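You operate a simulated robot arm through the tools that you are given. There is no shell and no other tool.

Carry out the task below with a simulated robot arm. There is one attempt and no reset: what you move stays moved.

JOB
Put things in order on the top of the short steel bench. At the end: the ribbed post (marked "Y5") from the top of the short steel bench is on the brown black-handled tray; the grey spool (marked "J7") from the top of the short steel bench stands where the clay spool (marked "R2") stood; the clay spool from the top of the short steel bench stands on top of the grey slab with a yellow edge; the orange sponge from the top of the short steel bench stands where the ribbed post stood; whatever was shut is shut again. Leave all else as you found it, and nothing knocked over. Set down upright: ribbed post.

It is judged by the outcome, as a careful person would: the job done as asked, and still so three seconds after it is handed in. It fails if anything else is knocked over, pushed out of place, dropped, spilled or broken.

ROBOT AND FRAMES
A 7-joint arm with a two-finger parallel gripper, fixed in place. Base frame: the origin is at the foot of the arm, x ahead of it, y to its left, z up; the work surface is at about z = 800. Readings come in mm, degrees, newtons and seconds.
With the tool pointing down near the work surface it reaches from about 300 to 700 mm from the base axis. Its first joint turns from -66.0 to 66.0 degrees. Payload 1.57 kg.
The tool frame sits at the grasp point between the pads (the TCP): z along the fingers, y along the line on which they close. The tips reach 30 mm beyond it. The gripper opens to 110 mm. The fingers are 24 mm wide and 12 mm thick; the gripper's body (48 by 112 mm) begins 78 mm behind the TCP.
Orientation is that of the tool frame in the base frame, as [roll, pitch, yaw] about the fixed x, y, z axes, in that order (R = Rz(yaw) Ry(pitch) Rx(roll)). With the fingers straight down and closing along the base's y, the tool's x points along the base's -x, its y along +y and its z along -z.

CONTROLS
- The arm moves only by the tool send_rows. Its argument "plan" is a list of rows, each an object of numbers (a shift or turn left out is 0, a gripper value left out holds the last): "claw": the closure, from 0 (fully open) to 1 (shut); "dx", "dy", "dz": the shift along the tool's x, y, z in mm; "ax", "ay", "az": the turn, a rotation vector about the tool's x, y, z in degrees. In form: [{"claw": .., "dx": .., "dy": .., "dz": .., "ax": .., "ay": .., "az": ..}, ...]. A call has 1 to 20 rows; each row shifts and turns the commanded pose from where the row before left it, along the tool's axes as they then stand. Rows are played at 5 a second. More than 50 mm and 8.6 degrees between two rows, or a gripper value outside its range, and nothing of the call is played. Where a pose cannot be reached the arm comes as near as it can. A force on the tool above 40 N (or 10 N above the force at the start of the call, whichever is more), or a blocked arm, ends the call early, and 0.2 s more pass. The fingers move at their own pace (about 108 mm/s each) and stop on an object; they squeeze with about 36 N. The grip force told is the motor's: it shows also when the fingers shut on nothing. Time passes only in rows, and 0.2 s behind the last, so rows that do not move let the fingers close. The reply holds the time, the measured pose of the TCP, the force on the tool along the base axes, the opening and the grip force, in the units named above and with some noise, with the torque about the TCP (base axes, N m) and any sound that the robot's microphone picked up, and new pictures: "views" is both (left out), scene, wrist or none.
- Cameras (640 x 400 px; columns grow to the right, rows downward): "scene" is fixed at [179.3, -423, 1385.8]; the picture's right is [0.49, -0.87, 0.00], its down [-0.66, -0.37, -0.66] and it looks along [0.57, 0.32, -0.75] (base axes); focal length 273 px, centre (320, 200). "wrist" rides on the gripper at [70, 16, -141] in the tool frame; the picture's right is [-0.23, 0.97, 0.00], its down [-0.86, -0.20, -0.48] and it looks along [-0.47, -0.11, 0.88] (tool axes); focal length 222 px, centre (320, 200). There is no depth. A picture from a camera that has moved, and an enlarged one, comes with that camera's place and axes in the base frame and with its lens.
- zoom(camera, box): a new picture of the part [left, top, right, bottom] of that camera's present view, enlarged. It takes no simulated time.
- close_job(): hands the job in; it is judged then, once.

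Nothing tells you positions but the pictures and the camera data. Unless the task says otherwise, let go and move clear before handing in.

The tools are called as a command line: name --argument value ..., lists and objects as JSON in quotes. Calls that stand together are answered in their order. send_rows: Moves the arm, as the interface text tells. Its arguments: {"type":"object","properties":{"plan":{"type":"array","items":{"type":"object","properties":{"claw":{"type":"number"},"dx":{"type":"number"},"dy":{"type":"number"},"dz":{"type":"number"},"ax":{"type":"number"},"ay":{"type":"number"},"az":{"type":"number"}}}},"views":{"type":"string","enum":["both","scene","wrist","none"]}},"required":["plan"]} The other tools are called the same way: zoom (camera, box) takes an enlarged picture of a part of a camera's view; close_job () hands the job in.

At the start:

```text
time_s: 0.0
tool_pos: [343.3, 13.6, 1126.0]
tcp_rot: [-180.0, 0.0, 180.0]
wrist_force: [0.2, 0.2, -1.0]
wrist_torque: [-0.02, -0.02, -0.01]
opening: 109.8
grasp_force: 0.1
```

scene: 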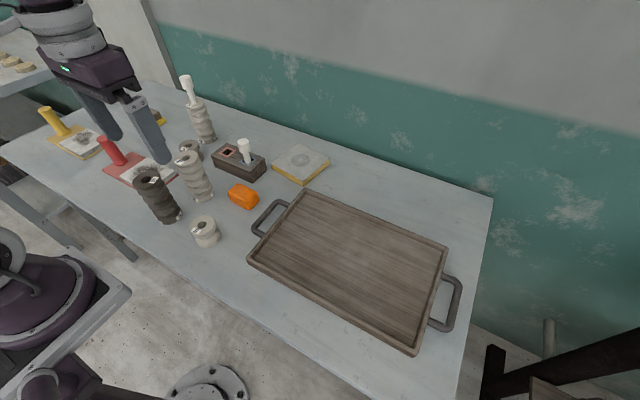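
wrist: 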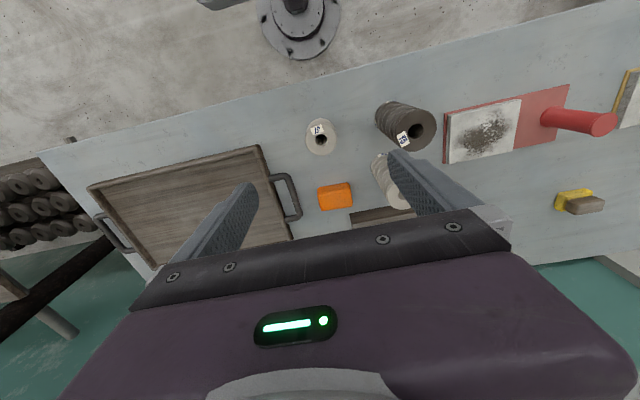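

I see a bench with several ribbed posts and spools, an orange sponge, a grey slab with a yellow edge, and a brown tray. I'll enlarge the pictures first to read the marks.

zoom --camera "scene" --box '[120, 130, 240, 255]'

zoom --camera "scene" --box '[160, 60, 340, 220]'

zoom --camera "wrist" --box '[280, 90, 460, 220]'

zoom --camera "scene" --box '[20, 80, 180, 200]'

```text
3.20 times, centred on (180, 192) of scene
camera zoom: at [179.3, -423.0, 1385.8], right [0.49, -0.87, 0.0], down [-0.66, -0.37, -0.66], along [0.57, 0.32, -0.75], focal length 873 px, centre (768, 224)
```

zoom: 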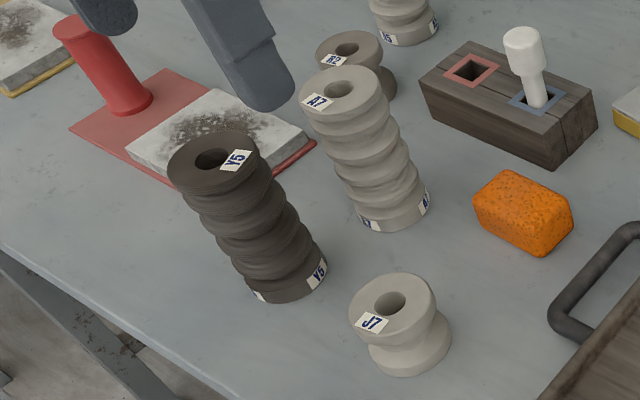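

```text
2.50 times, centred on (250, 140) of scene
camera zoom: at [179.3, -423.0, 1385.8], right [0.49, -0.87, 0.0], down [-0.66, -0.37, -0.66], along [0.57, 0.32, -0.75], focal length 682 px, centre (495, 350)
```

zoom: 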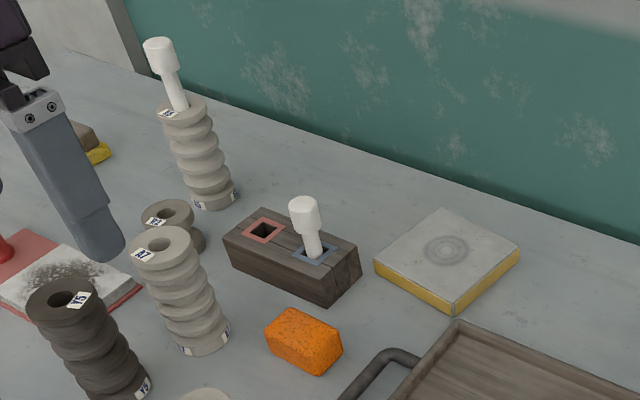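

```text
3.08 times, centred on (370, 155) of wrist
camera zoom: at [273.2, 29.7, 1267.8], right [0.23, 0.97, 0.0], down [0.86, -0.2, 0.48], along [0.47, -0.11, -0.88], focal length 684 px, centre (166, 338)
```

zoom: 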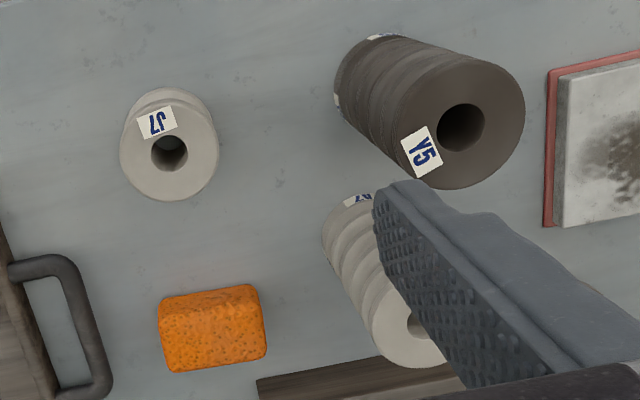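

```text
3.33 times, centred on (100, 140) of scene
camera zoom: at [179.3, -423.0, 1385.8], right [0.49, -0.87, 0.0], down [-0.66, -0.37, -0.66], along [0.57, 0.32, -0.75], focal length 910 px, centre (1053, 400)
```

zoom: 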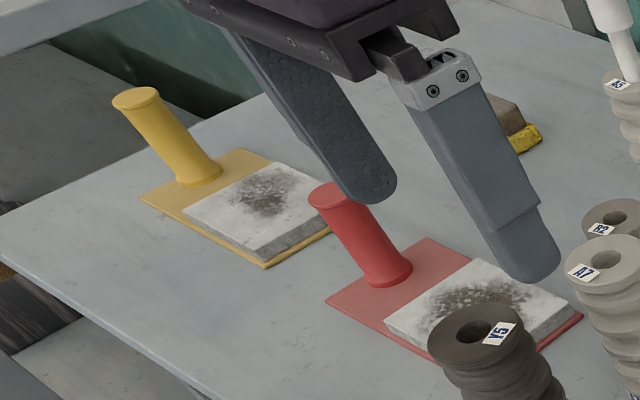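

The dark Y5 post stands near (372,152), J7 near (370,10), the sponge near (505,8), R2 behind A7 near (576,268), and the yellow-edged slab near (717,-53). The tray is to the right, around (485,-336). I'll move high over Y5 to refine its position.

send_rows --plan '[{"claw": 0, "dx": -8, "dy": 36, "dz": 0}, {"dx": -8, "dy": 36, "dz": 0}, {"dx": -8, "dy": 36, "dz": 0}, {"dx": -5, "dy": 30, "dz": 0}, {}]' --views "both"

```text
time_s: 1.2
tool_pos: [371.8, 152.1, 1125.1]
tcp_rot: [-180.0, 0.0, -180.0]
wrist_force: [0.3, 0.1, -0.2]
wrist_torque: [-0.01, 0.0, 0.02]
opening: 110.1
grasp_force: 0.1
camera wrist: at [302.1, 167.9, 1267.9], right [0.23, 0.97, 0.0], down [0.86, -0.2, 0.48], along [0.47, -0.11, -0.88], focal length 222 px, centre (320, 200)
```

scene: 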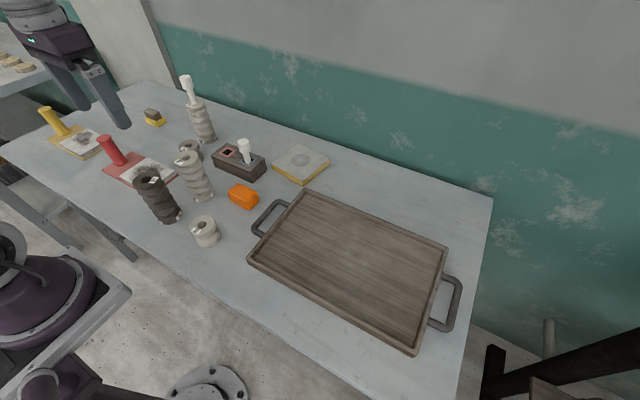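
wrist: 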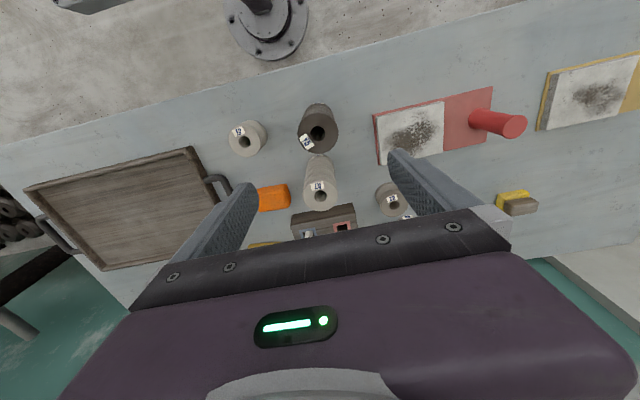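

zoom --camera "wrist" --box '[220, 80, 440, 250]'

zoom --camera "scene" --box '[80, 100, 240, 250]'

zoom --camera "scene" --box '[120, 60, 340, 200]'

zoom --camera "scene" --box '[230, 130, 490, 370]'

```text
2.35 times, centred on (330, 165) of wrist
camera zoom: at [302.1, 167.9, 1267.9], right [0.23, 0.97, 0.0], down [0.86, -0.2, 0.48], along [0.47, -0.11, -0.88], focal length 523 px, centre (296, 282)
```

zoom: 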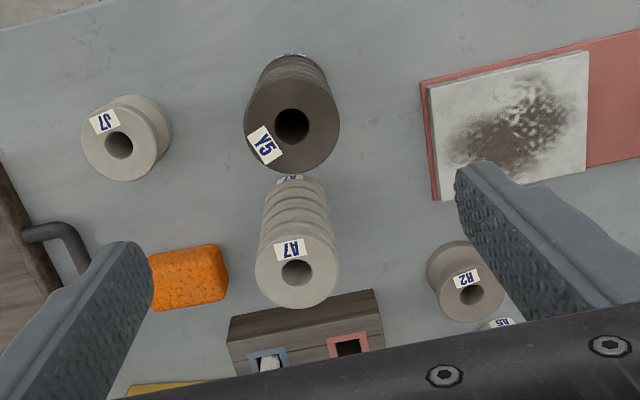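

```text
2.67 times, centred on (160, 175) of scene
camera zoom: at [179.4, -423.0, 1385.8], right [0.49, -0.87, 0.0], down [-0.66, -0.37, -0.66], along [0.57, 0.32, -0.75], focal length 728 px, centre (747, 267)
```

zoom: 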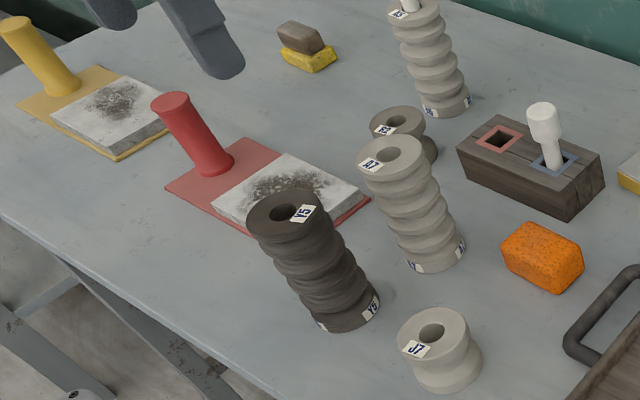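

```text
2.86 times, centred on (230, 130) of scene
camera zoom: at [179.4, -423.0, 1385.8], right [0.49, -0.87, 0.0], down [-0.66, -0.37, -0.66], along [0.57, 0.32, -0.75], focal length 780 px, centre (577, 400)
```

zoom: 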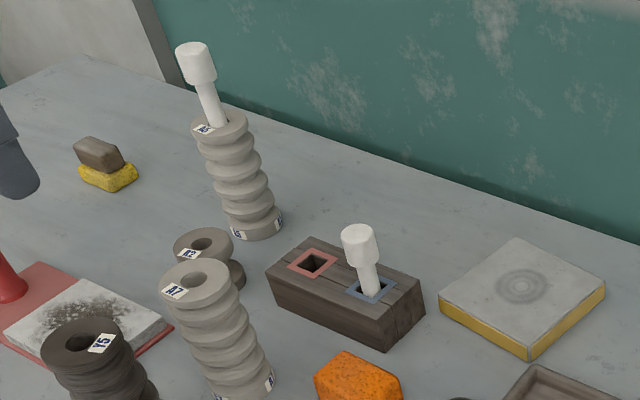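

```text
1.67 times, centred on (360, 250) of scene
camera zoom: at [179.4, -423.0, 1385.8], right [0.49, -0.87, 0.0], down [-0.66, -0.37, -0.66], along [0.57, 0.32, -0.75], focal length 455 px, centre (253, 117)
```

zoom: 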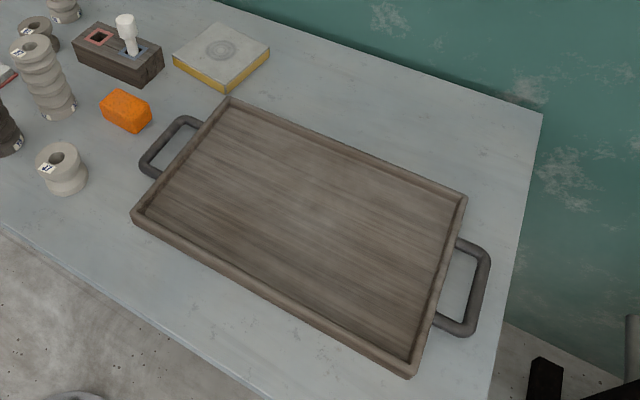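

Combining the views puts Y5 at about (371.5,149) with its top near z 938, and the tray spans x 375–629 and y -520 to -121. I'll come down to just above Y5 and check the alignment.

send_rows --plan '[{"dy": -3, "dz": 40}, {"dz": 40}, {"dz": 40}, {"dz": 15}, {}]' --views "both"

```text
time_s: 2.4
tool_pos: [370.8, 150.4, 991.1]
tcp_rot: [-179.9, 0.0, -180.0]
wrist_force: [-0.2, 0.2, 0.4]
wrist_torque: [0.0, -0.03, 0.02]
opening: 109.7
grasp_force: 0.0
camera wrist: at [301.4, 165.4, 1133.6], right [0.23, 0.97, 0.0], down [0.86, -0.2, 0.48], along [0.47, -0.11, -0.88], focal length 222 px, centre (320, 200)
```

scene: 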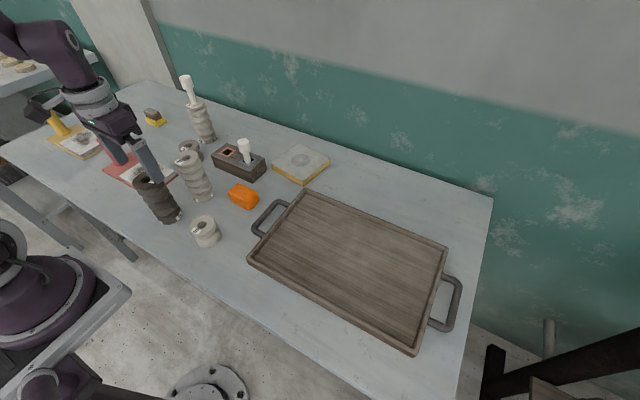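
wrist: 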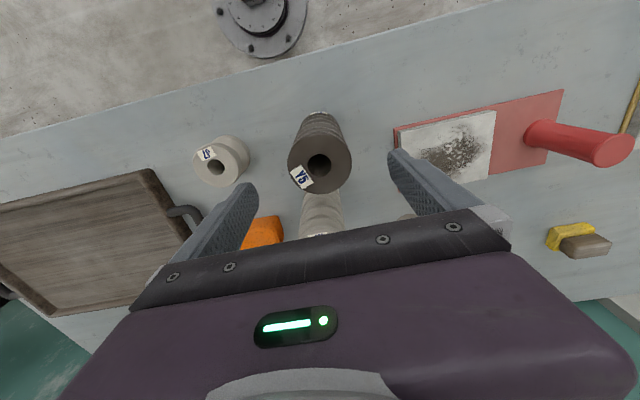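

The post is centred between the fingers. I'll lower to about z 886 and close.

send_rows --plan '[{"dy": -1, "dz": 35}, {"dz": 35}, {"dz": 35}, {}, {"claw": 1}, {}, {}, {}]' --views "both"

```text
time_s: 4.2
tool_pos: [372.5, 147.7, 885.8]
tcp_rot: [180.0, -0.1, -180.0]
wrist_force: [0.2, -0.5, -0.6]
wrist_torque: [-0.03, -0.02, -0.01]
opening: 59.6
grasp_force: 36.3
camera wrist: at [302.1, 163.7, 1027.2], right [0.23, 0.97, 0.0], down [0.86, -0.2, 0.48], along [0.47, -0.11, -0.88], focal length 222 px, centre (320, 200)
```

scene: 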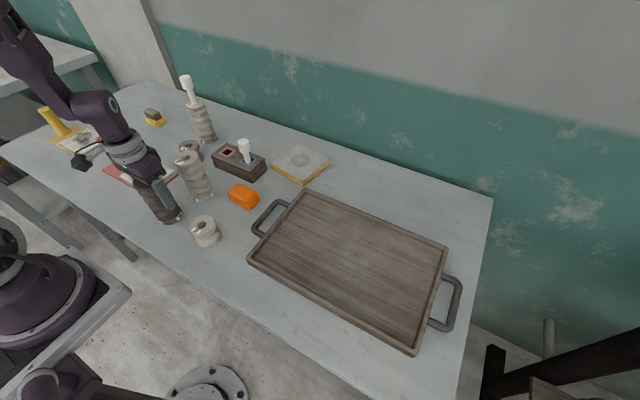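
wrist: 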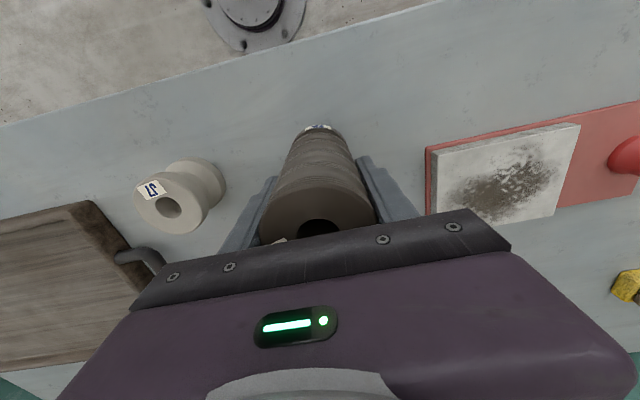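

Y5 is gripped with a 59.6 mm opening. I'll lift it straight up and check the weight.

send_rows --plan '[{"dz": -15}, {"dz": -30}, {"dz": -40}, {"dz": -40}, {}]' --views "both"

```text
time_s: 5.4
tool_pos: [370.4, 148.5, 1011.9]
tcp_rot: [-180.0, 0.0, 180.0]
wrist_force: [0.2, -0.2, -5.5]
wrist_torque: [0.01, -0.02, 0.0]
opening: 59.8
grasp_force: 36.3
camera wrist: at [301.2, 163.5, 1153.4], right [0.23, 0.97, 0.0], down [0.86, -0.2, 0.48], along [0.47, -0.11, -0.88], focal length 222 px, centre (320, 200)
```

scene: 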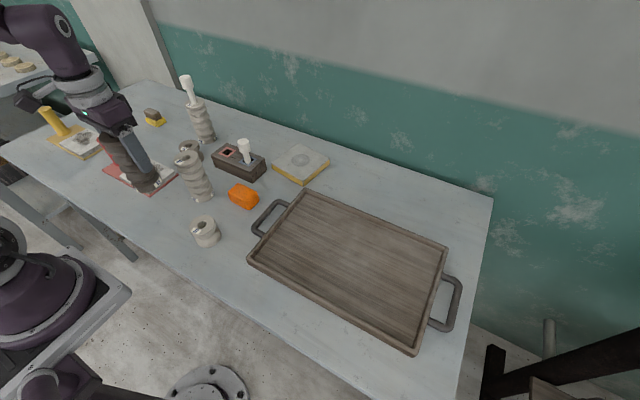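
wrist: 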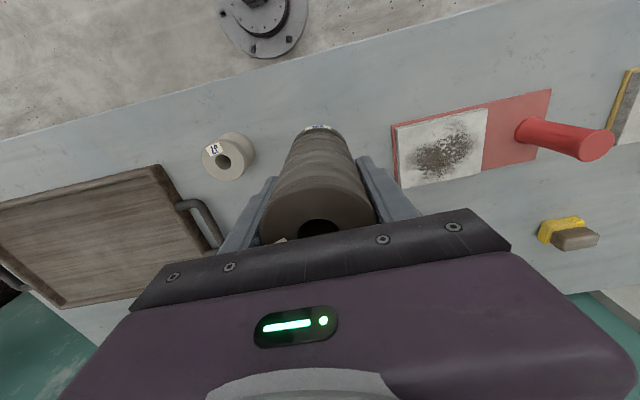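

Y5 is held and weighs about 0.5 kg. Next I carry it high over J7 to the middle of the tray.

send_rows --plan '[{"dy": -30}, {"dy": -40}, {"dy": -40}, {"dy": -40}, {"dy": -40}, {"dy": -40, "dx": -20}, {"dy": -40, "dx": -20}, {"dy": -40, "dx": -20}, {"dy": -40, "dx": -20}, {"dy": -40, "dx": -20}, {"dy": -40, "dx": -20}, {}, {}]' --views "both"

```text
time_s: 8.2
tool_pos: [489.5, -281.0, 1009.4]
tcp_rot: [180.0, 0.0, -180.0]
wrist_force: [0.8, -0.1, -5.8]
wrist_torque: [0.01, 0.0, 0.02]
opening: 59.4
grasp_force: 36.2
camera wrist: at [420.0, -266.2, 1152.6], right [0.23, 0.97, 0.0], down [0.86, -0.2, 0.48], along [0.47, -0.11, -0.88], focal length 222 px, centre (320, 200)
```

scene: 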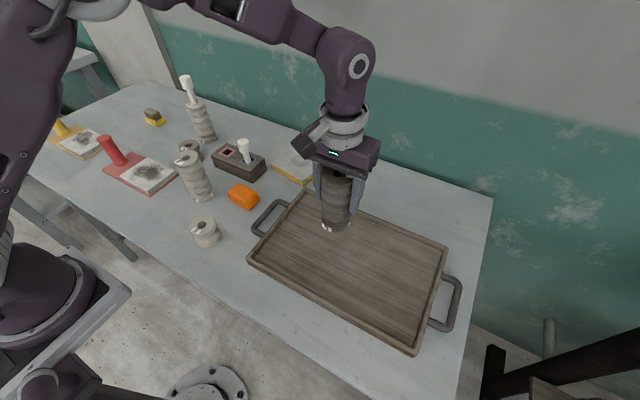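
wrist: 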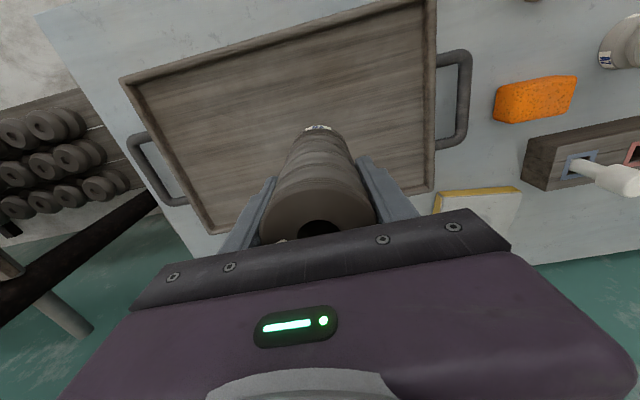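

Y5 is over the tray interior. I'll lower it to about 15 mm above the expected contact, then go down in fine steps.

send_rows --plan '[{"dz": 30}, {"dz": 35}, {"dz": 25}, {"dz": 12}, {}]' --views "scene"

send_rows --plan '[{"dz": 3}, {"dz": 2}, {"dz": 2}, {}]' --views "scene"

```text
time_s: 9.4
tool_pos: [491.4, -280.0, 909.0]
tcp_rot: [-180.0, 0.1, -180.0]
wrist_force: [-0.2, -0.4, -4.7]
wrist_torque: [0.01, -0.01, -0.01]
opening: 59.6
grasp_force: 35.6
```

scene: 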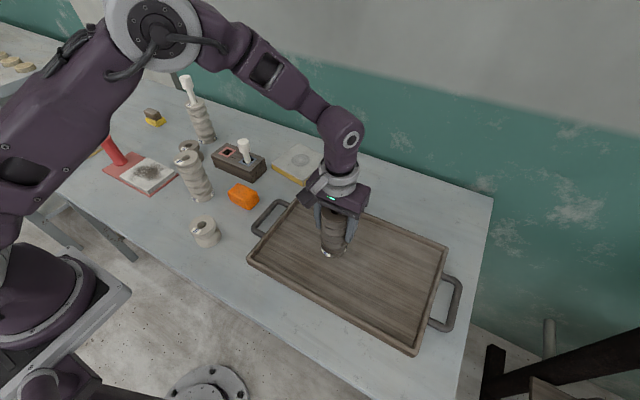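

```text
time_s: 10.4
tool_pos: [492.2, -280.9, 901.2]
tcp_rot: [180.0, 0.0, -180.0]
wrist_force: [-0.5, -0.6, -5.5]
wrist_torque: [0.0, 0.0, -0.02]
opening: 59.5
grasp_force: 35.9
```

scene: 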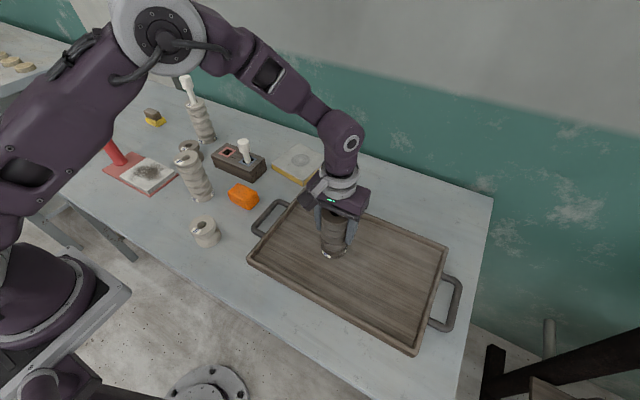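

send_rows --plan '[{"dz": 1.5}, {"dz": 1.5}, {"dz": 1}, {}]' --views "none"

```text
time_s: 11.4
tool_pos: [491.9, -280.2, 897.2]
tcp_rot: [-180.0, 0.0, 180.0]
wrist_force: [-0.3, -0.2, -5.1]
wrist_torque: [-0.01, -0.01, 0.02]
opening: 59.5
grasp_force: 36.0
```

send_rows --plan '[{"dz": 1}, {"dz": 1}, {}]' --views "none"

send_rows --plan '[{"dz": 1}, {}]' --views "none"

send_rows --plan '[{"dz": 1}, {}]' --views "none"

```text
time_s: 12.2
tool_pos: [491.7, -281.7, 897.5]
tcp_rot: [179.9, 0.0, 180.0]
wrist_force: [-3.5, 8.3, 26.6]
wrist_torque: [0.65, 0.39, -0.07]
opening: 59.5
grasp_force: 36.2
```

```text
time_s: 12.8
tool_pos: [492.6, -280.5, 896.8]
tcp_rot: [-180.0, 0.2, 179.9]
wrist_force: [-0.5, 9.7, 29.9]
wrist_torque: [0.69, -0.08, -0.24]
opening: 59.7
grasp_force: 36.3
```

```text
time_s: 13.4
tool_pos: [492.0, -281.2, 895.5]
tcp_rot: [-179.9, 0.1, 179.9]
wrist_force: [2.4, 6.2, 32.0]
wrist_torque: [0.61, -0.06, -0.25]
opening: 59.5
grasp_force: 35.6
```

The post touched the tray floor at about TCP 897. I'll back off a little to take the pressure off before letting go.

send_rows --plan '[{"dz": -1.5}, {}]' --views "none"

```text
time_s: 14.0
tool_pos: [491.4, -282.0, 895.6]
tcp_rot: [-180.0, 0.0, 180.0]
wrist_force: [4.0, -1.2, 3.8]
wrist_torque: [-0.12, -0.64, 0.03]
opening: 59.6
grasp_force: 35.9
```

send_rows --plan '[{"claw": 0.8}, {"claw": 0.5}, {"claw": 0.0}, {}, {}]' --views "both"

```text
time_s: 15.2
tool_pos: [492.9, -281.2, 895.3]
tcp_rot: [-180.0, 0.0, 180.0]
wrist_force: [0.7, -0.1, -0.3]
wrist_torque: [0.01, -0.01, -0.04]
opening: 109.9
grasp_force: 0.1
camera wrist: at [422.3, -266.0, 1037.5], right [0.23, 0.97, 0.0], down [0.86, -0.2, 0.48], along [0.47, -0.11, -0.88], focal length 222 px, centre (320, 200)
```

scene: 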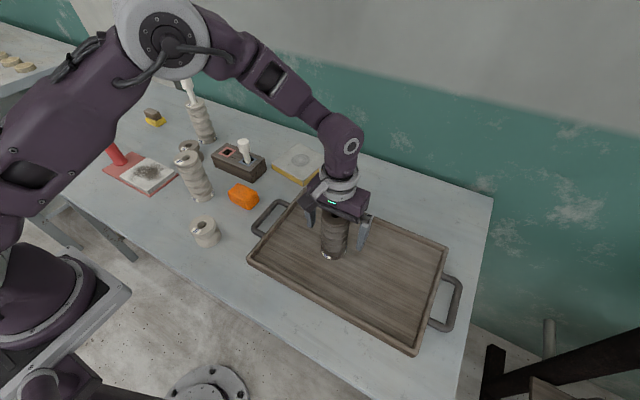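
wrist: 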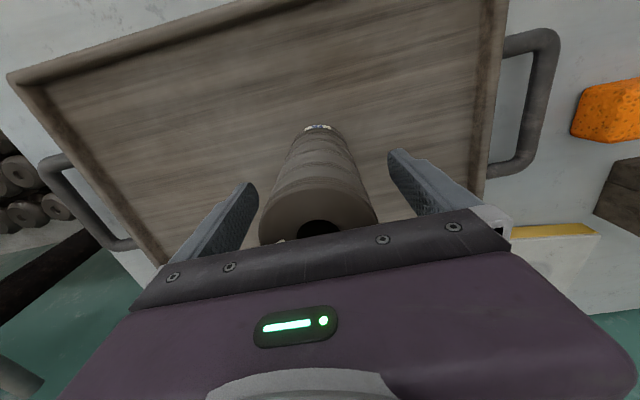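

Y5 stands upright on the tray. I'll rise clear and move above the sponge.

send_rows --plan '[{"dz": -20}, {"dz": -40}, {"dz": -45}, {"dz": -45}, {"dy": 40}, {"dy": 45}, {"dy": 45}, {"dy": 45}, {"dy": 45}, {"dy": 45, "dx": -6}, {"dy": 24, "dx": -7}, {}, {}]' --views "both"

```text
time_s: 18.0
tool_pos: [504.6, 5.9, 1044.8]
tcp_rot: [-180.0, 0.0, -180.0]
wrist_force: [0.1, 0.4, 0.0]
wrist_torque: [-0.03, 0.0, 0.01]
opening: 110.1
grasp_force: 0.0
camera wrist: at [435.4, 21.7, 1186.6], right [0.23, 0.97, 0.0], down [0.85, -0.2, 0.48], along [0.47, -0.11, -0.88], focal length 222 px, centre (320, 200)
```

scene: 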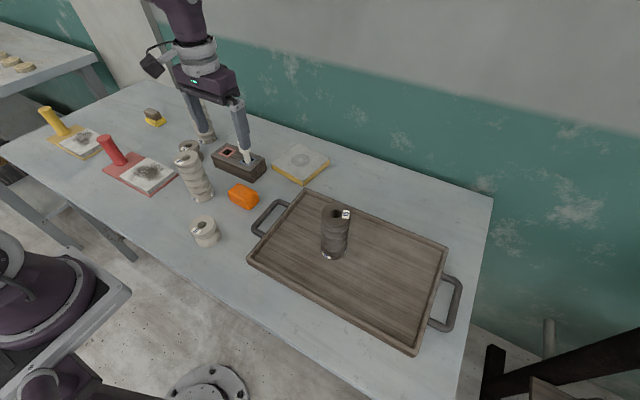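
wrist: 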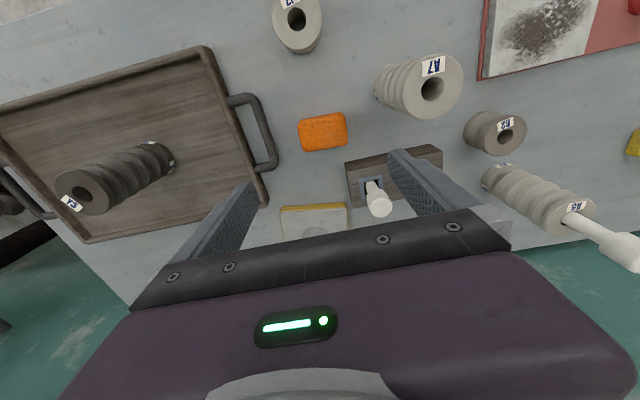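

zoom --camera "wrist" --box '[260, 80, 440, 210]'

zoom --camera "scene" --box '[190, 150, 310, 230]'

zoom --camera "wrist" --box '[350, 40, 640, 280]'

```text
3.08 times, centred on (350, 145) of wrist
camera zoom: at [435.4, 21.7, 1186.6], right [0.23, 0.97, 0.0], down [0.85, -0.2, 0.48], along [0.47, -0.11, -0.88], focal length 684 px, centre (228, 369)
```

zoom: 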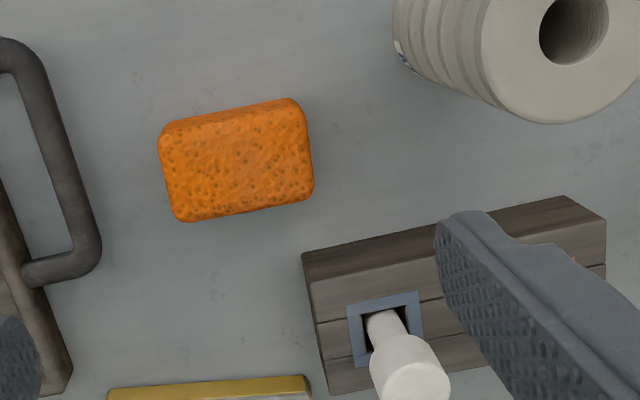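

```text
5.00 times, centred on (250, 190) of scene
camera zoom: at [179.4, -423.0, 1385.8], right [0.49, -0.87, 0.0], down [-0.66, -0.37, -0.66], along [0.57, 0.32, -0.75], focal length 1365 px, centre (670, 250)
```

zoom: 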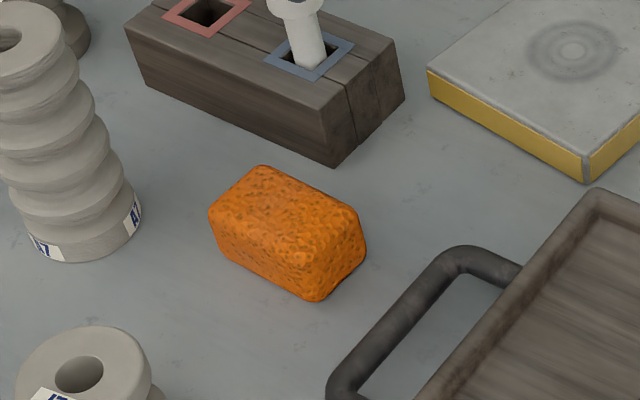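

```text
1.67 times, centred on (495, 160) of wrist
camera zoom: at [435.4, 21.7, 1186.6], right [0.23, 0.97, 0.0], down [0.85, -0.2, 0.48], along [0.47, -0.11, -0.88], focal length 370 px, centre (28, 267)
```

zoom: 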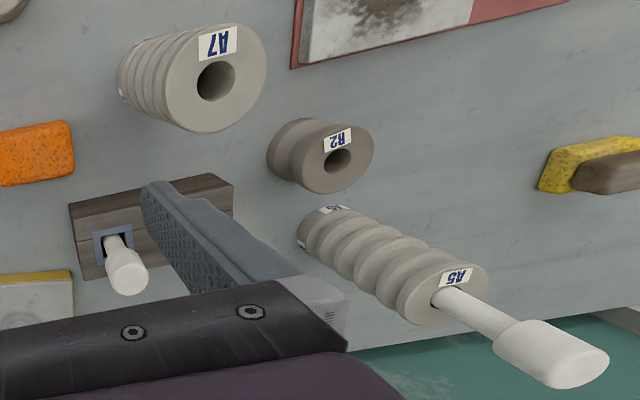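

The sponge sits square to the base axes, about y -26 to 43 and x 485 to 530, centred near (508,8.5). I'll descend over it in two stages.

send_rows --plan '[{"dx": -3, "dy": 2.5, "dz": 40}, {"dz": 45}, {"dz": 45}, {}]' --views "both"

```text
time_s: 19.0
tool_pos: [506.6, 10.0, 913.7]
tcp_rot: [-179.9, 0.0, 179.9]
wrist_force: [0.8, -0.8, 0.1]
wrist_torque: [0.02, 0.0, 0.01]
opening: 109.8
grasp_force: 0.1
camera wrist: at [437.3, 25.6, 1055.3], right [0.23, 0.97, 0.0], down [0.86, -0.2, 0.48], along [0.47, -0.11, -0.88], focal length 222 px, centre (320, 200)
```

scene: 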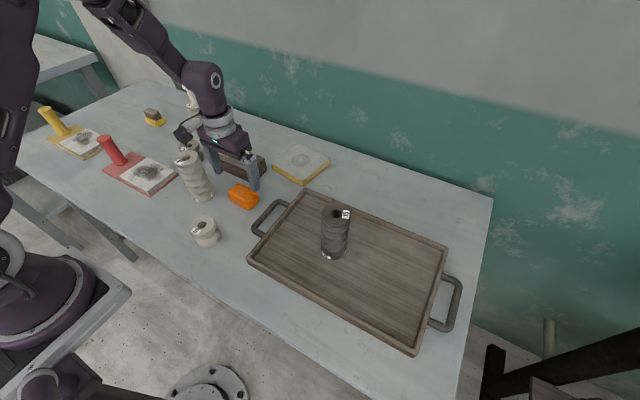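
wrist: 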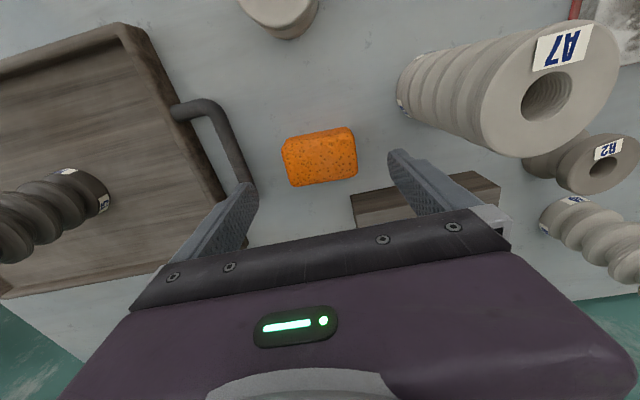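

Alignment looks good. I'll go down to z 842 and close on the sponge.

send_rows --plan '[{"dz": 30}, {"dz": 25}, {"dz": 16}, {}, {"claw": 1}, {}, {}, {}]' --views "both"

```text
time_s: 20.8
tool_pos: [507.7, 10.5, 845.7]
tcp_rot: [179.9, 0.0, 180.0]
wrist_force: [0.4, 0.4, -0.1]
wrist_torque: [0.05, 0.0, 0.01]
opening: 74.5
grasp_force: 35.7
camera wrist: at [437.8, 25.6, 985.9], right [0.23, 0.97, 0.0], down [0.86, -0.2, 0.48], along [0.47, -0.11, -0.88], focal length 222 px, centre (320, 200)
```

scene: 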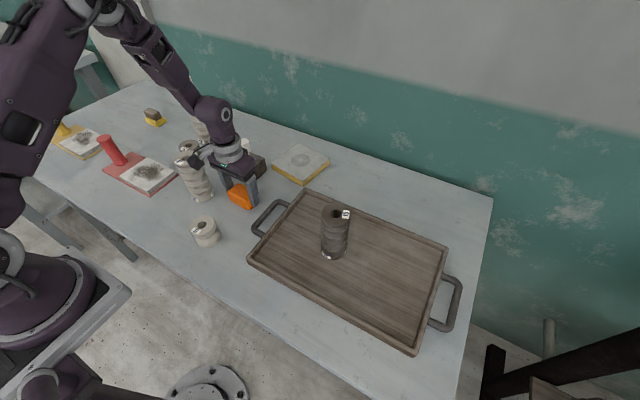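
wrist: 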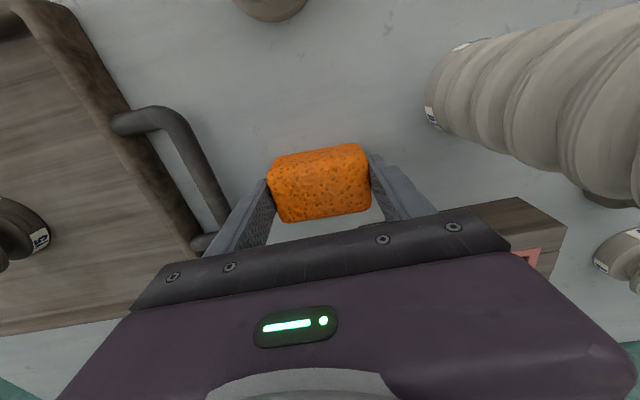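

The sponge is gripped. I'll lift it high, above A7, and carry it to Y5's old spot.

send_rows --plan '[{"dz": -15}, {"dz": -35}, {"dz": -45}, {"dz": -45}, {"dz": -20}, {"dx": 34, "dy": 34.5}, {"dx": 34, "dy": 34.5}, {"dx": 34, "dy": 34.5}, {"dx": 34, "dy": 34.5}, {}, {}]' --views "both"

```text
time_s: 23.2
tool_pos: [371.2, 148.9, 1004.0]
tcp_rot: [-179.9, 0.0, 180.0]
wrist_force: [-0.3, -0.2, -0.5]
wrist_torque: [-0.04, 0.0, -0.02]
opening: 74.2
grasp_force: 36.1
camera wrist: at [302.3, 163.9, 1145.7], right [0.23, 0.97, 0.0], down [0.85, -0.2, 0.48], along [0.47, -0.11, -0.88], focal length 222 px, centre (320, 200)
```

scene: 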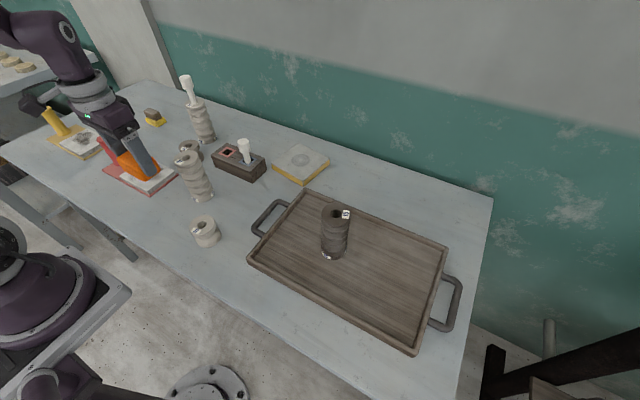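
wrist: 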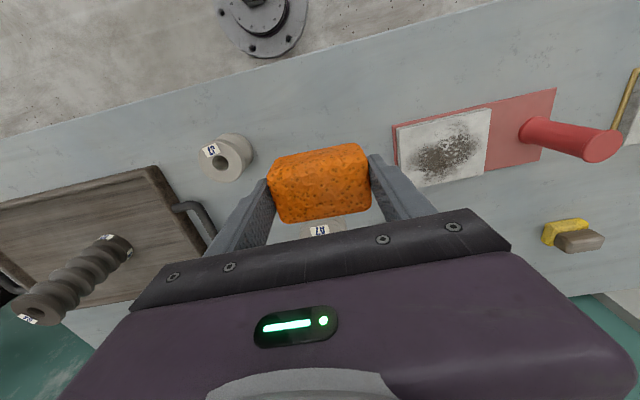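

The sponge is over Y5's old spot. I'll lower it to just above the bench.

send_rows --plan '[{"dz": 40}, {"dz": 45}, {"dz": 40}, {"dz": 25}, {"dz": 4}, {}]' --views "none"

```text
time_s: 24.6
tool_pos: [374.7, 147.2, 850.1]
tcp_rot: [179.9, 0.0, -179.9]
wrist_force: [-0.5, -0.5, -0.2]
wrist_torque: [-0.02, -0.02, 0.03]
opening: 74.0
grasp_force: 36.0
```

send_rows --plan '[{"dx": 1.5, "dz": 2}, {"dz": 1}, {}]' --views "none"

send_rows --plan '[{"dz": 1}, {}]' --views "none"

```text
time_s: 25.4
tool_pos: [370.4, 148.0, 848.2]
tcp_rot: [180.0, 0.0, 179.9]
wrist_force: [0.1, 0.2, 0.7]
wrist_torque: [0.03, -0.01, 0.0]
opening: 73.8
grasp_force: 35.7
```

```text
time_s: 26.0
tool_pos: [371.2, 147.5, 846.5]
tcp_rot: [179.9, -0.1, 180.0]
wrist_force: [-0.7, -0.1, 0.2]
wrist_torque: [-0.01, 0.0, 0.02]
opening: 73.7
grasp_force: 36.0
```

send_rows --plan '[{"dz": 1}, {}]' --views "none"

send_rows --plan '[{"dz": 0.7}, {}]' --views "wrist"

```text
time_s: 26.6
tool_pos: [370.3, 147.7, 845.2]
tcp_rot: [-180.0, -0.1, -180.0]
wrist_force: [1.5, 0.3, -1.3]
wrist_torque: [0.01, 0.01, 0.0]
opening: 73.9
grasp_force: 36.4
```

```text
time_s: 27.2
tool_pos: [370.8, 146.9, 844.5]
tcp_rot: [180.0, 0.0, 180.0]
wrist_force: [-0.2, -0.2, -0.9]
wrist_torque: [0.0, 0.03, -0.02]
opening: 74.1
grasp_force: 36.0
camera wrist: at [301.3, 163.1, 986.5], right [0.23, 0.97, 0.0], down [0.86, -0.2, 0.48], along [0.47, -0.11, -0.88], focal length 222 px, centre (320, 200)
```

wrist: 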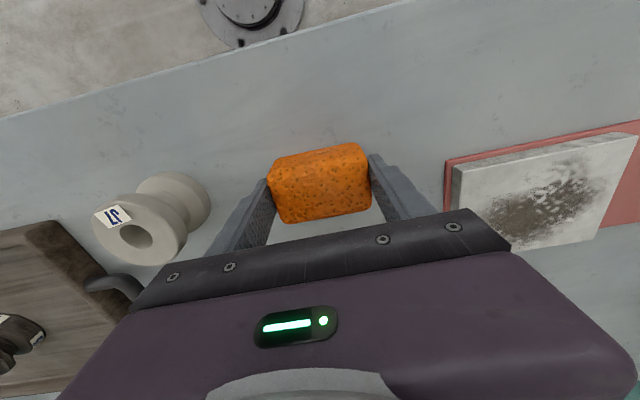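

send_rows --plan '[{"dy": 1, "dz": 0.7}, {}]' --views "none"

send_rows --plan '[{"dz": 0.7}, {}]' --views "none"

```text
time_s: 27.8
tool_pos: [370.6, 148.7, 845.1]
tcp_rot: [179.9, 0.0, -180.0]
wrist_force: [0.5, -1.6, 2.2]
wrist_torque: [-0.03, -0.05, -0.03]
opening: 73.9
grasp_force: 35.4
```

```text
time_s: 28.5
tool_pos: [371.0, 149.0, 843.8]
tcp_rot: [-180.0, 0.0, 179.9]
wrist_force: [-1.9, 0.3, 16.8]
wrist_torque: [-0.07, 0.03, -0.02]
opening: 73.7
grasp_force: 35.8
stopped in row 2: the force on the tool passed its limit at 41 N (the readings are from after the stop); the commanded pose is now the measured one
```

Contact with the bench is made. I'll release the sponge and rise clear.

send_rows --plan '[{"dz": -0.5}, {"claw": 0.7}, {"claw": 0.3}, {"claw": 0}, {}, {"dz": -20}, {"dz": -40}, {"dz": -45}, {"dz": -45}, {}]' --views "both"

```text
time_s: 30.7
tool_pos: [372.2, 151.8, 993.6]
tcp_rot: [180.0, 0.1, 179.8]
wrist_force: [1.4, 0.1, 0.3]
wrist_torque: [0.0, -0.02, 0.05]
opening: 109.9
grasp_force: 0.1
camera wrist: at [302.0, 166.3, 1136.1], right [0.23, 0.97, 0.0], down [0.85, -0.2, 0.48], along [0.47, -0.11, -0.88], focal length 222 px, centre (320, 200)
```

scene: 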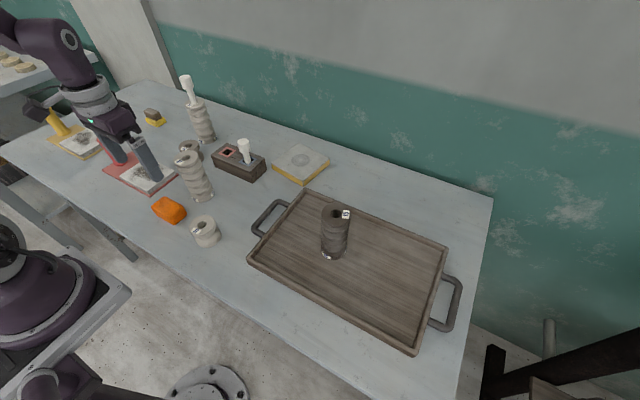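
wrist: 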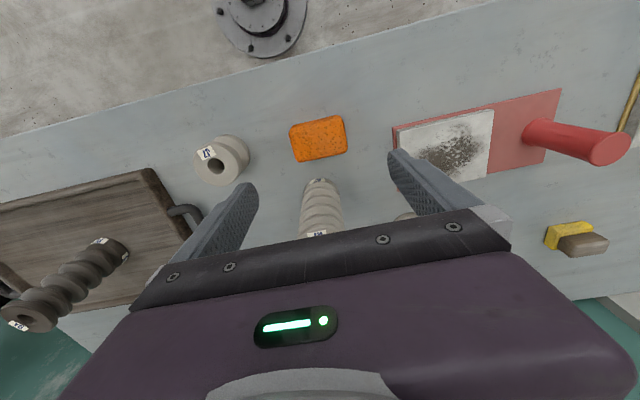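

The sponge now stands at (371,148.5), where Y5 was. Next I'll rise and move above R2, staying above A5's tall pestle.

send_rows --plan '[{"dz": -40}, {"dz": -40}, {"dx": -40, "dy": 23}, {"dx": -40, "dy": 23}, {"dx": -40, "dy": 23}, {"dx": -40, "dy": 23}, {"dx": -40, "dy": 23, "claw": 0.18}, {}, {}]' --views "both"

```text
time_s: 32.7
tool_pos: [574.2, 262.5, 1074.7]
tcp_rot: [180.0, 0.0, 179.9]
wrist_force: [-0.2, -0.2, 0.4]
wrist_torque: [0.02, 0.01, -0.02]
opening: 90.1
grasp_force: 0.0
camera wrist: at [503.6, 278.2, 1216.4], right [0.23, 0.97, 0.0], down [0.85, -0.2, 0.48], along [0.47, -0.11, -0.88], focal length 222 px, centre (320, 200)
```

scene: 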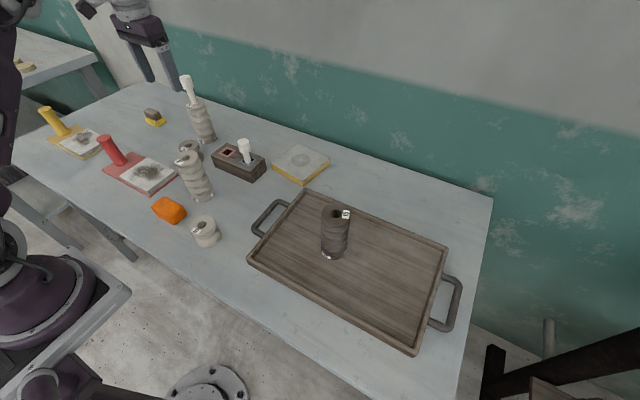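
wrist: 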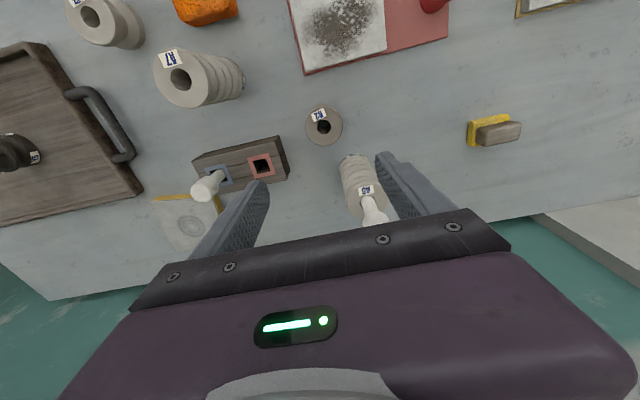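

zoom --camera "wrist" --box '[260, 80, 420, 240]'

zoom --camera "wrist" --box '[120, 120, 320, 260]'

```text
2.50 times, centred on (340, 160) of wrist
camera zoom: at [503.6, 278.2, 1216.4], right [0.23, 0.97, 0.0], down [0.85, -0.2, 0.48], along [0.47, -0.11, -0.88], focal length 555 px, centre (270, 300)
```

zoom: 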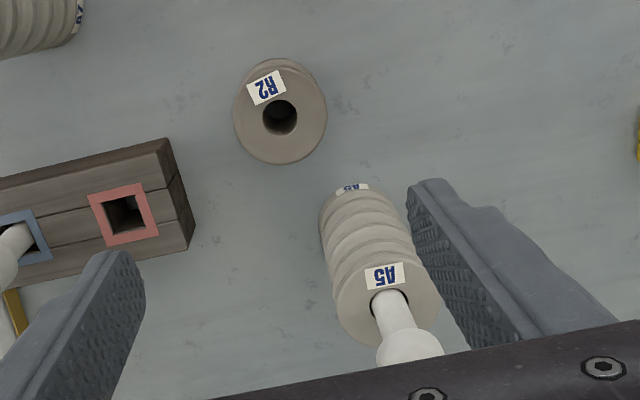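

```text
2.86 times, centred on (220, 190) of wrist
camera zoom: at [503.6, 278.2, 1216.4], right [0.23, 0.97, 0.0], down [0.85, -0.2, 0.48], along [0.47, -0.11, -0.88], focal length 635 px, centre (606, 229)
```

zoom: 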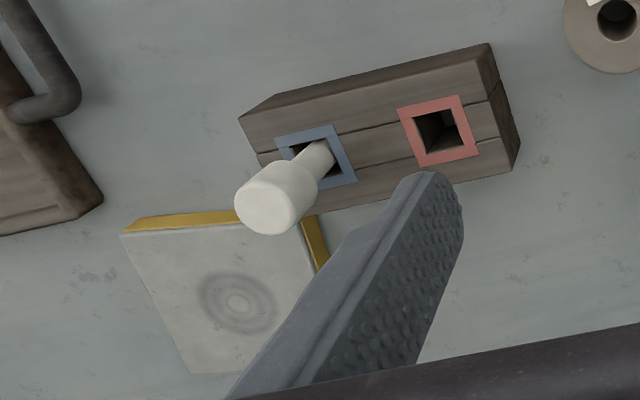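

R2 is centred near (571,268). I'll descend with the gripper open to 90 mm, which stays clear of the block and A5.

send_rows --plan '[{"dx": 3, "dy": 5.5, "dz": 30}, {"dz": 45}, {"dz": 45}, {"dz": 40}, {}]' --views "both"

```text
time_s: 33.9
tool_pos: [569.8, 270.0, 915.1]
tcp_rot: [-180.0, 0.1, 180.0]
wrist_force: [-0.2, 0.2, 0.2]
wrist_torque: [0.04, -0.01, 0.01]
opening: 90.3
grasp_force: 0.1
camera wrist: at [500.3, 285.3, 1056.4], right [0.23, 0.97, 0.0], down [0.85, -0.2, 0.48], along [0.47, -0.11, -0.88], focal length 222 px, centre (320, 200)
```

scene: 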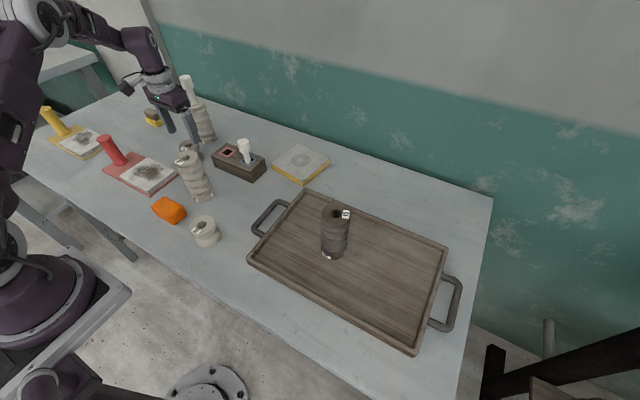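
wrist: 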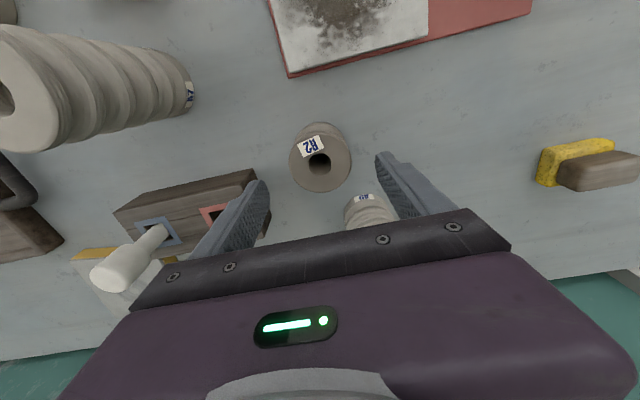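

R2 is centred between the fingers. I'll go down to z 840 and close.

send_rows --plan '[{"dy": -1, "dz": 30}, {"dz": 30}, {"dz": 15}, {}, {"claw": 1}, {}, {}, {}]' --views "both"

```text
time_s: 35.7
tool_pos: [570.1, 268.3, 838.7]
tcp_rot: [-180.0, 0.0, 179.9]
wrist_force: [-0.9, -0.2, 0.3]
wrist_torque: [0.02, -0.01, -0.01]
opening: 59.5
grasp_force: 36.2
camera wrist: at [499.4, 283.2, 980.2], right [0.23, 0.97, 0.0], down [0.85, -0.2, 0.48], along [0.47, -0.11, -0.88], focal length 222 px, centre (320, 200)
```

scene: 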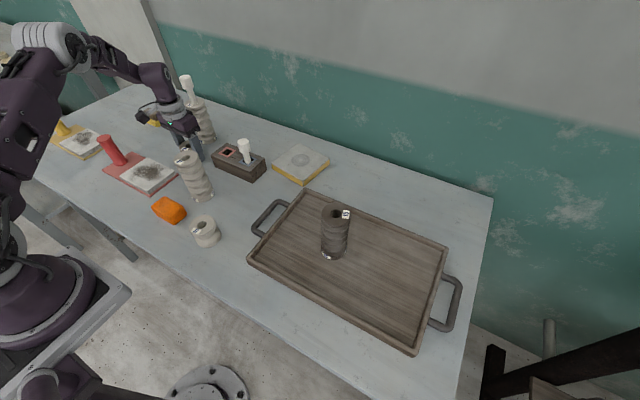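
wrist: 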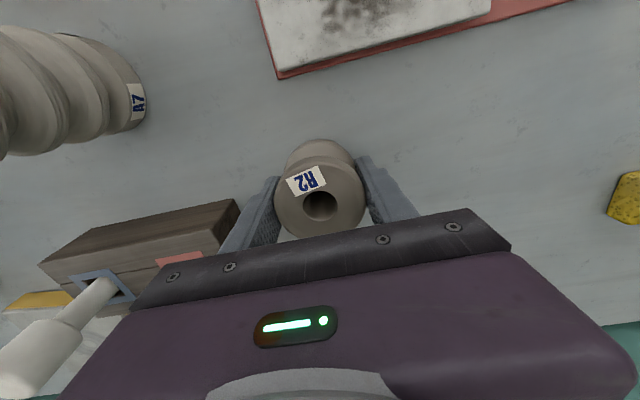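

R2 is gripped at (570,268.5). I'll lift it and carry it over to the slab side, above the block's pestle.

send_rows --plan '[{"dz": -15}, {"dz": -35}, {"dz": -45}, {"dz": -45}, {"dz": -45}, {"dy": -40}, {"dy": -45}, {"dy": -45}, {"dy": -45}, {"dy": -45}, {"dy": -45}, {"dy": -45}, {"dx": -30}, {"dx": -30}, {"dx": -20}, {}, {}]' --views "both"

```text
time_s: 39.3
tool_pos: [647.1, -43.3, 1023.1]
tcp_rot: [-180.0, 0.0, 179.9]
wrist_force: [0.6, 0.6, -2.5]
wrist_torque: [0.04, 0.02, 0.02]
opening: 59.5
grasp_force: 36.0
camera wrist: at [577.8, -27.7, 1164.6], right [0.23, 0.97, 0.0], down [0.85, -0.2, 0.48], along [0.47, -0.11, -0.88], focal length 222 px, centre (320, 200)
```

scene: 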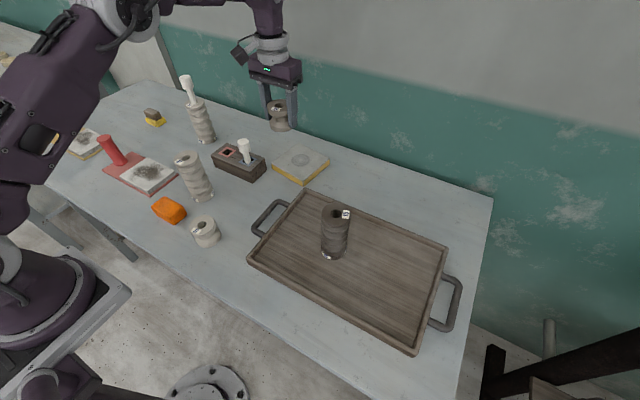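
wrist: 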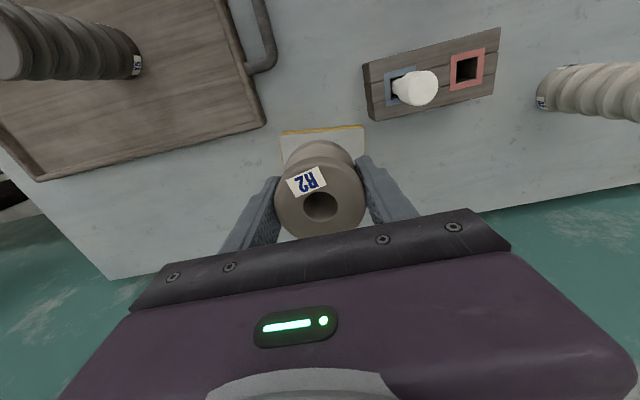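

The slab is turned a few degrees, with its near edge running from about (640,-103) to (657,22) and its centre near (711,-50). I'll move forward toward the centre and watch the reach.

send_rows --plan '[{"dx": -20, "dy": -2, "dz": 30}, {"dx": -20, "dy": -3, "dz": 30}, {}, {}]' --views "none"

```text
time_s: 40.3
tool_pos: [686.8, -48.2, 964.6]
tcp_rot: [179.9, -0.1, 180.0]
wrist_force: [-0.9, -0.4, -3.0]
wrist_torque: [-0.01, -0.03, 0.01]
opening: 59.4
grasp_force: 36.3
```

send_rows --plan '[{"dx": -12, "dz": 25}, {"dx": -8, "dz": 20}, {}, {}]' --views "both"

```text
time_s: 41.3
tool_pos: [696.6, -45.6, 921.2]
tcp_rot: [180.0, 0.3, 180.0]
wrist_force: [-0.5, -0.2, -2.6]
wrist_torque: [0.02, -0.02, 0.03]
opening: 59.4
grasp_force: 36.5
out of reach, approached as far as the arm can: row 1, 2
camera wrist: at [626.4, -30.1, 1062.1], right [0.23, 0.97, 0.0], down [0.85, -0.2, 0.48], along [0.47, -0.11, -0.88], focal length 222 px, centre (320, 200)
```

scene: 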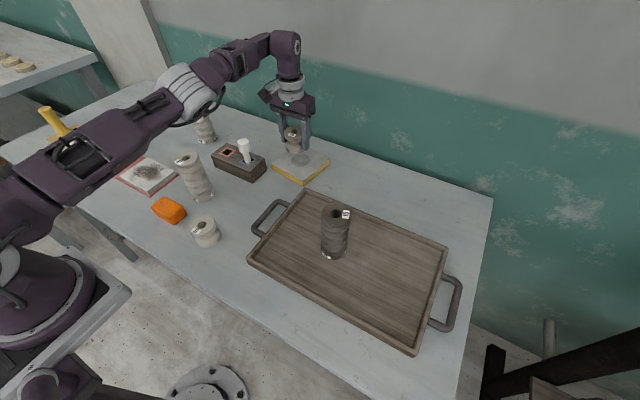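
wrist: 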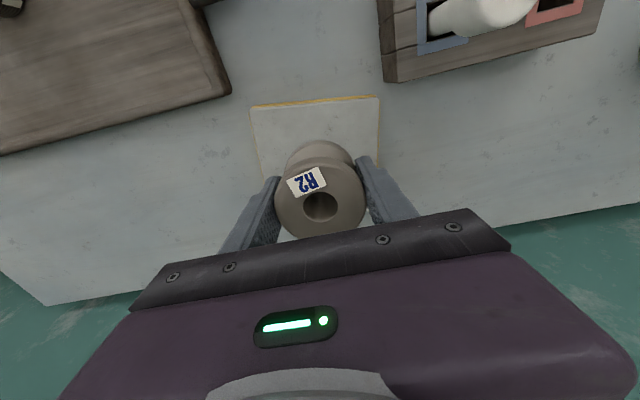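

The reach limit is about x 697, and the spool there would still be fully on the slab with roughly an 18 mm margin to the near edge. I'll ease back a little and lower.

send_rows --plan '[{"dx": 8, "dy": -1.5, "dz": 20}, {"dz": 12}, {}, {}]' --views "none"

```text
time_s: 42.3
tool_pos: [689.0, -46.3, 887.6]
tcp_rot: [-180.0, 0.1, 179.9]
wrist_force: [0.0, 0.1, -2.7]
wrist_torque: [0.01, 0.01, 0.03]
opening: 59.4
grasp_force: 35.7
```

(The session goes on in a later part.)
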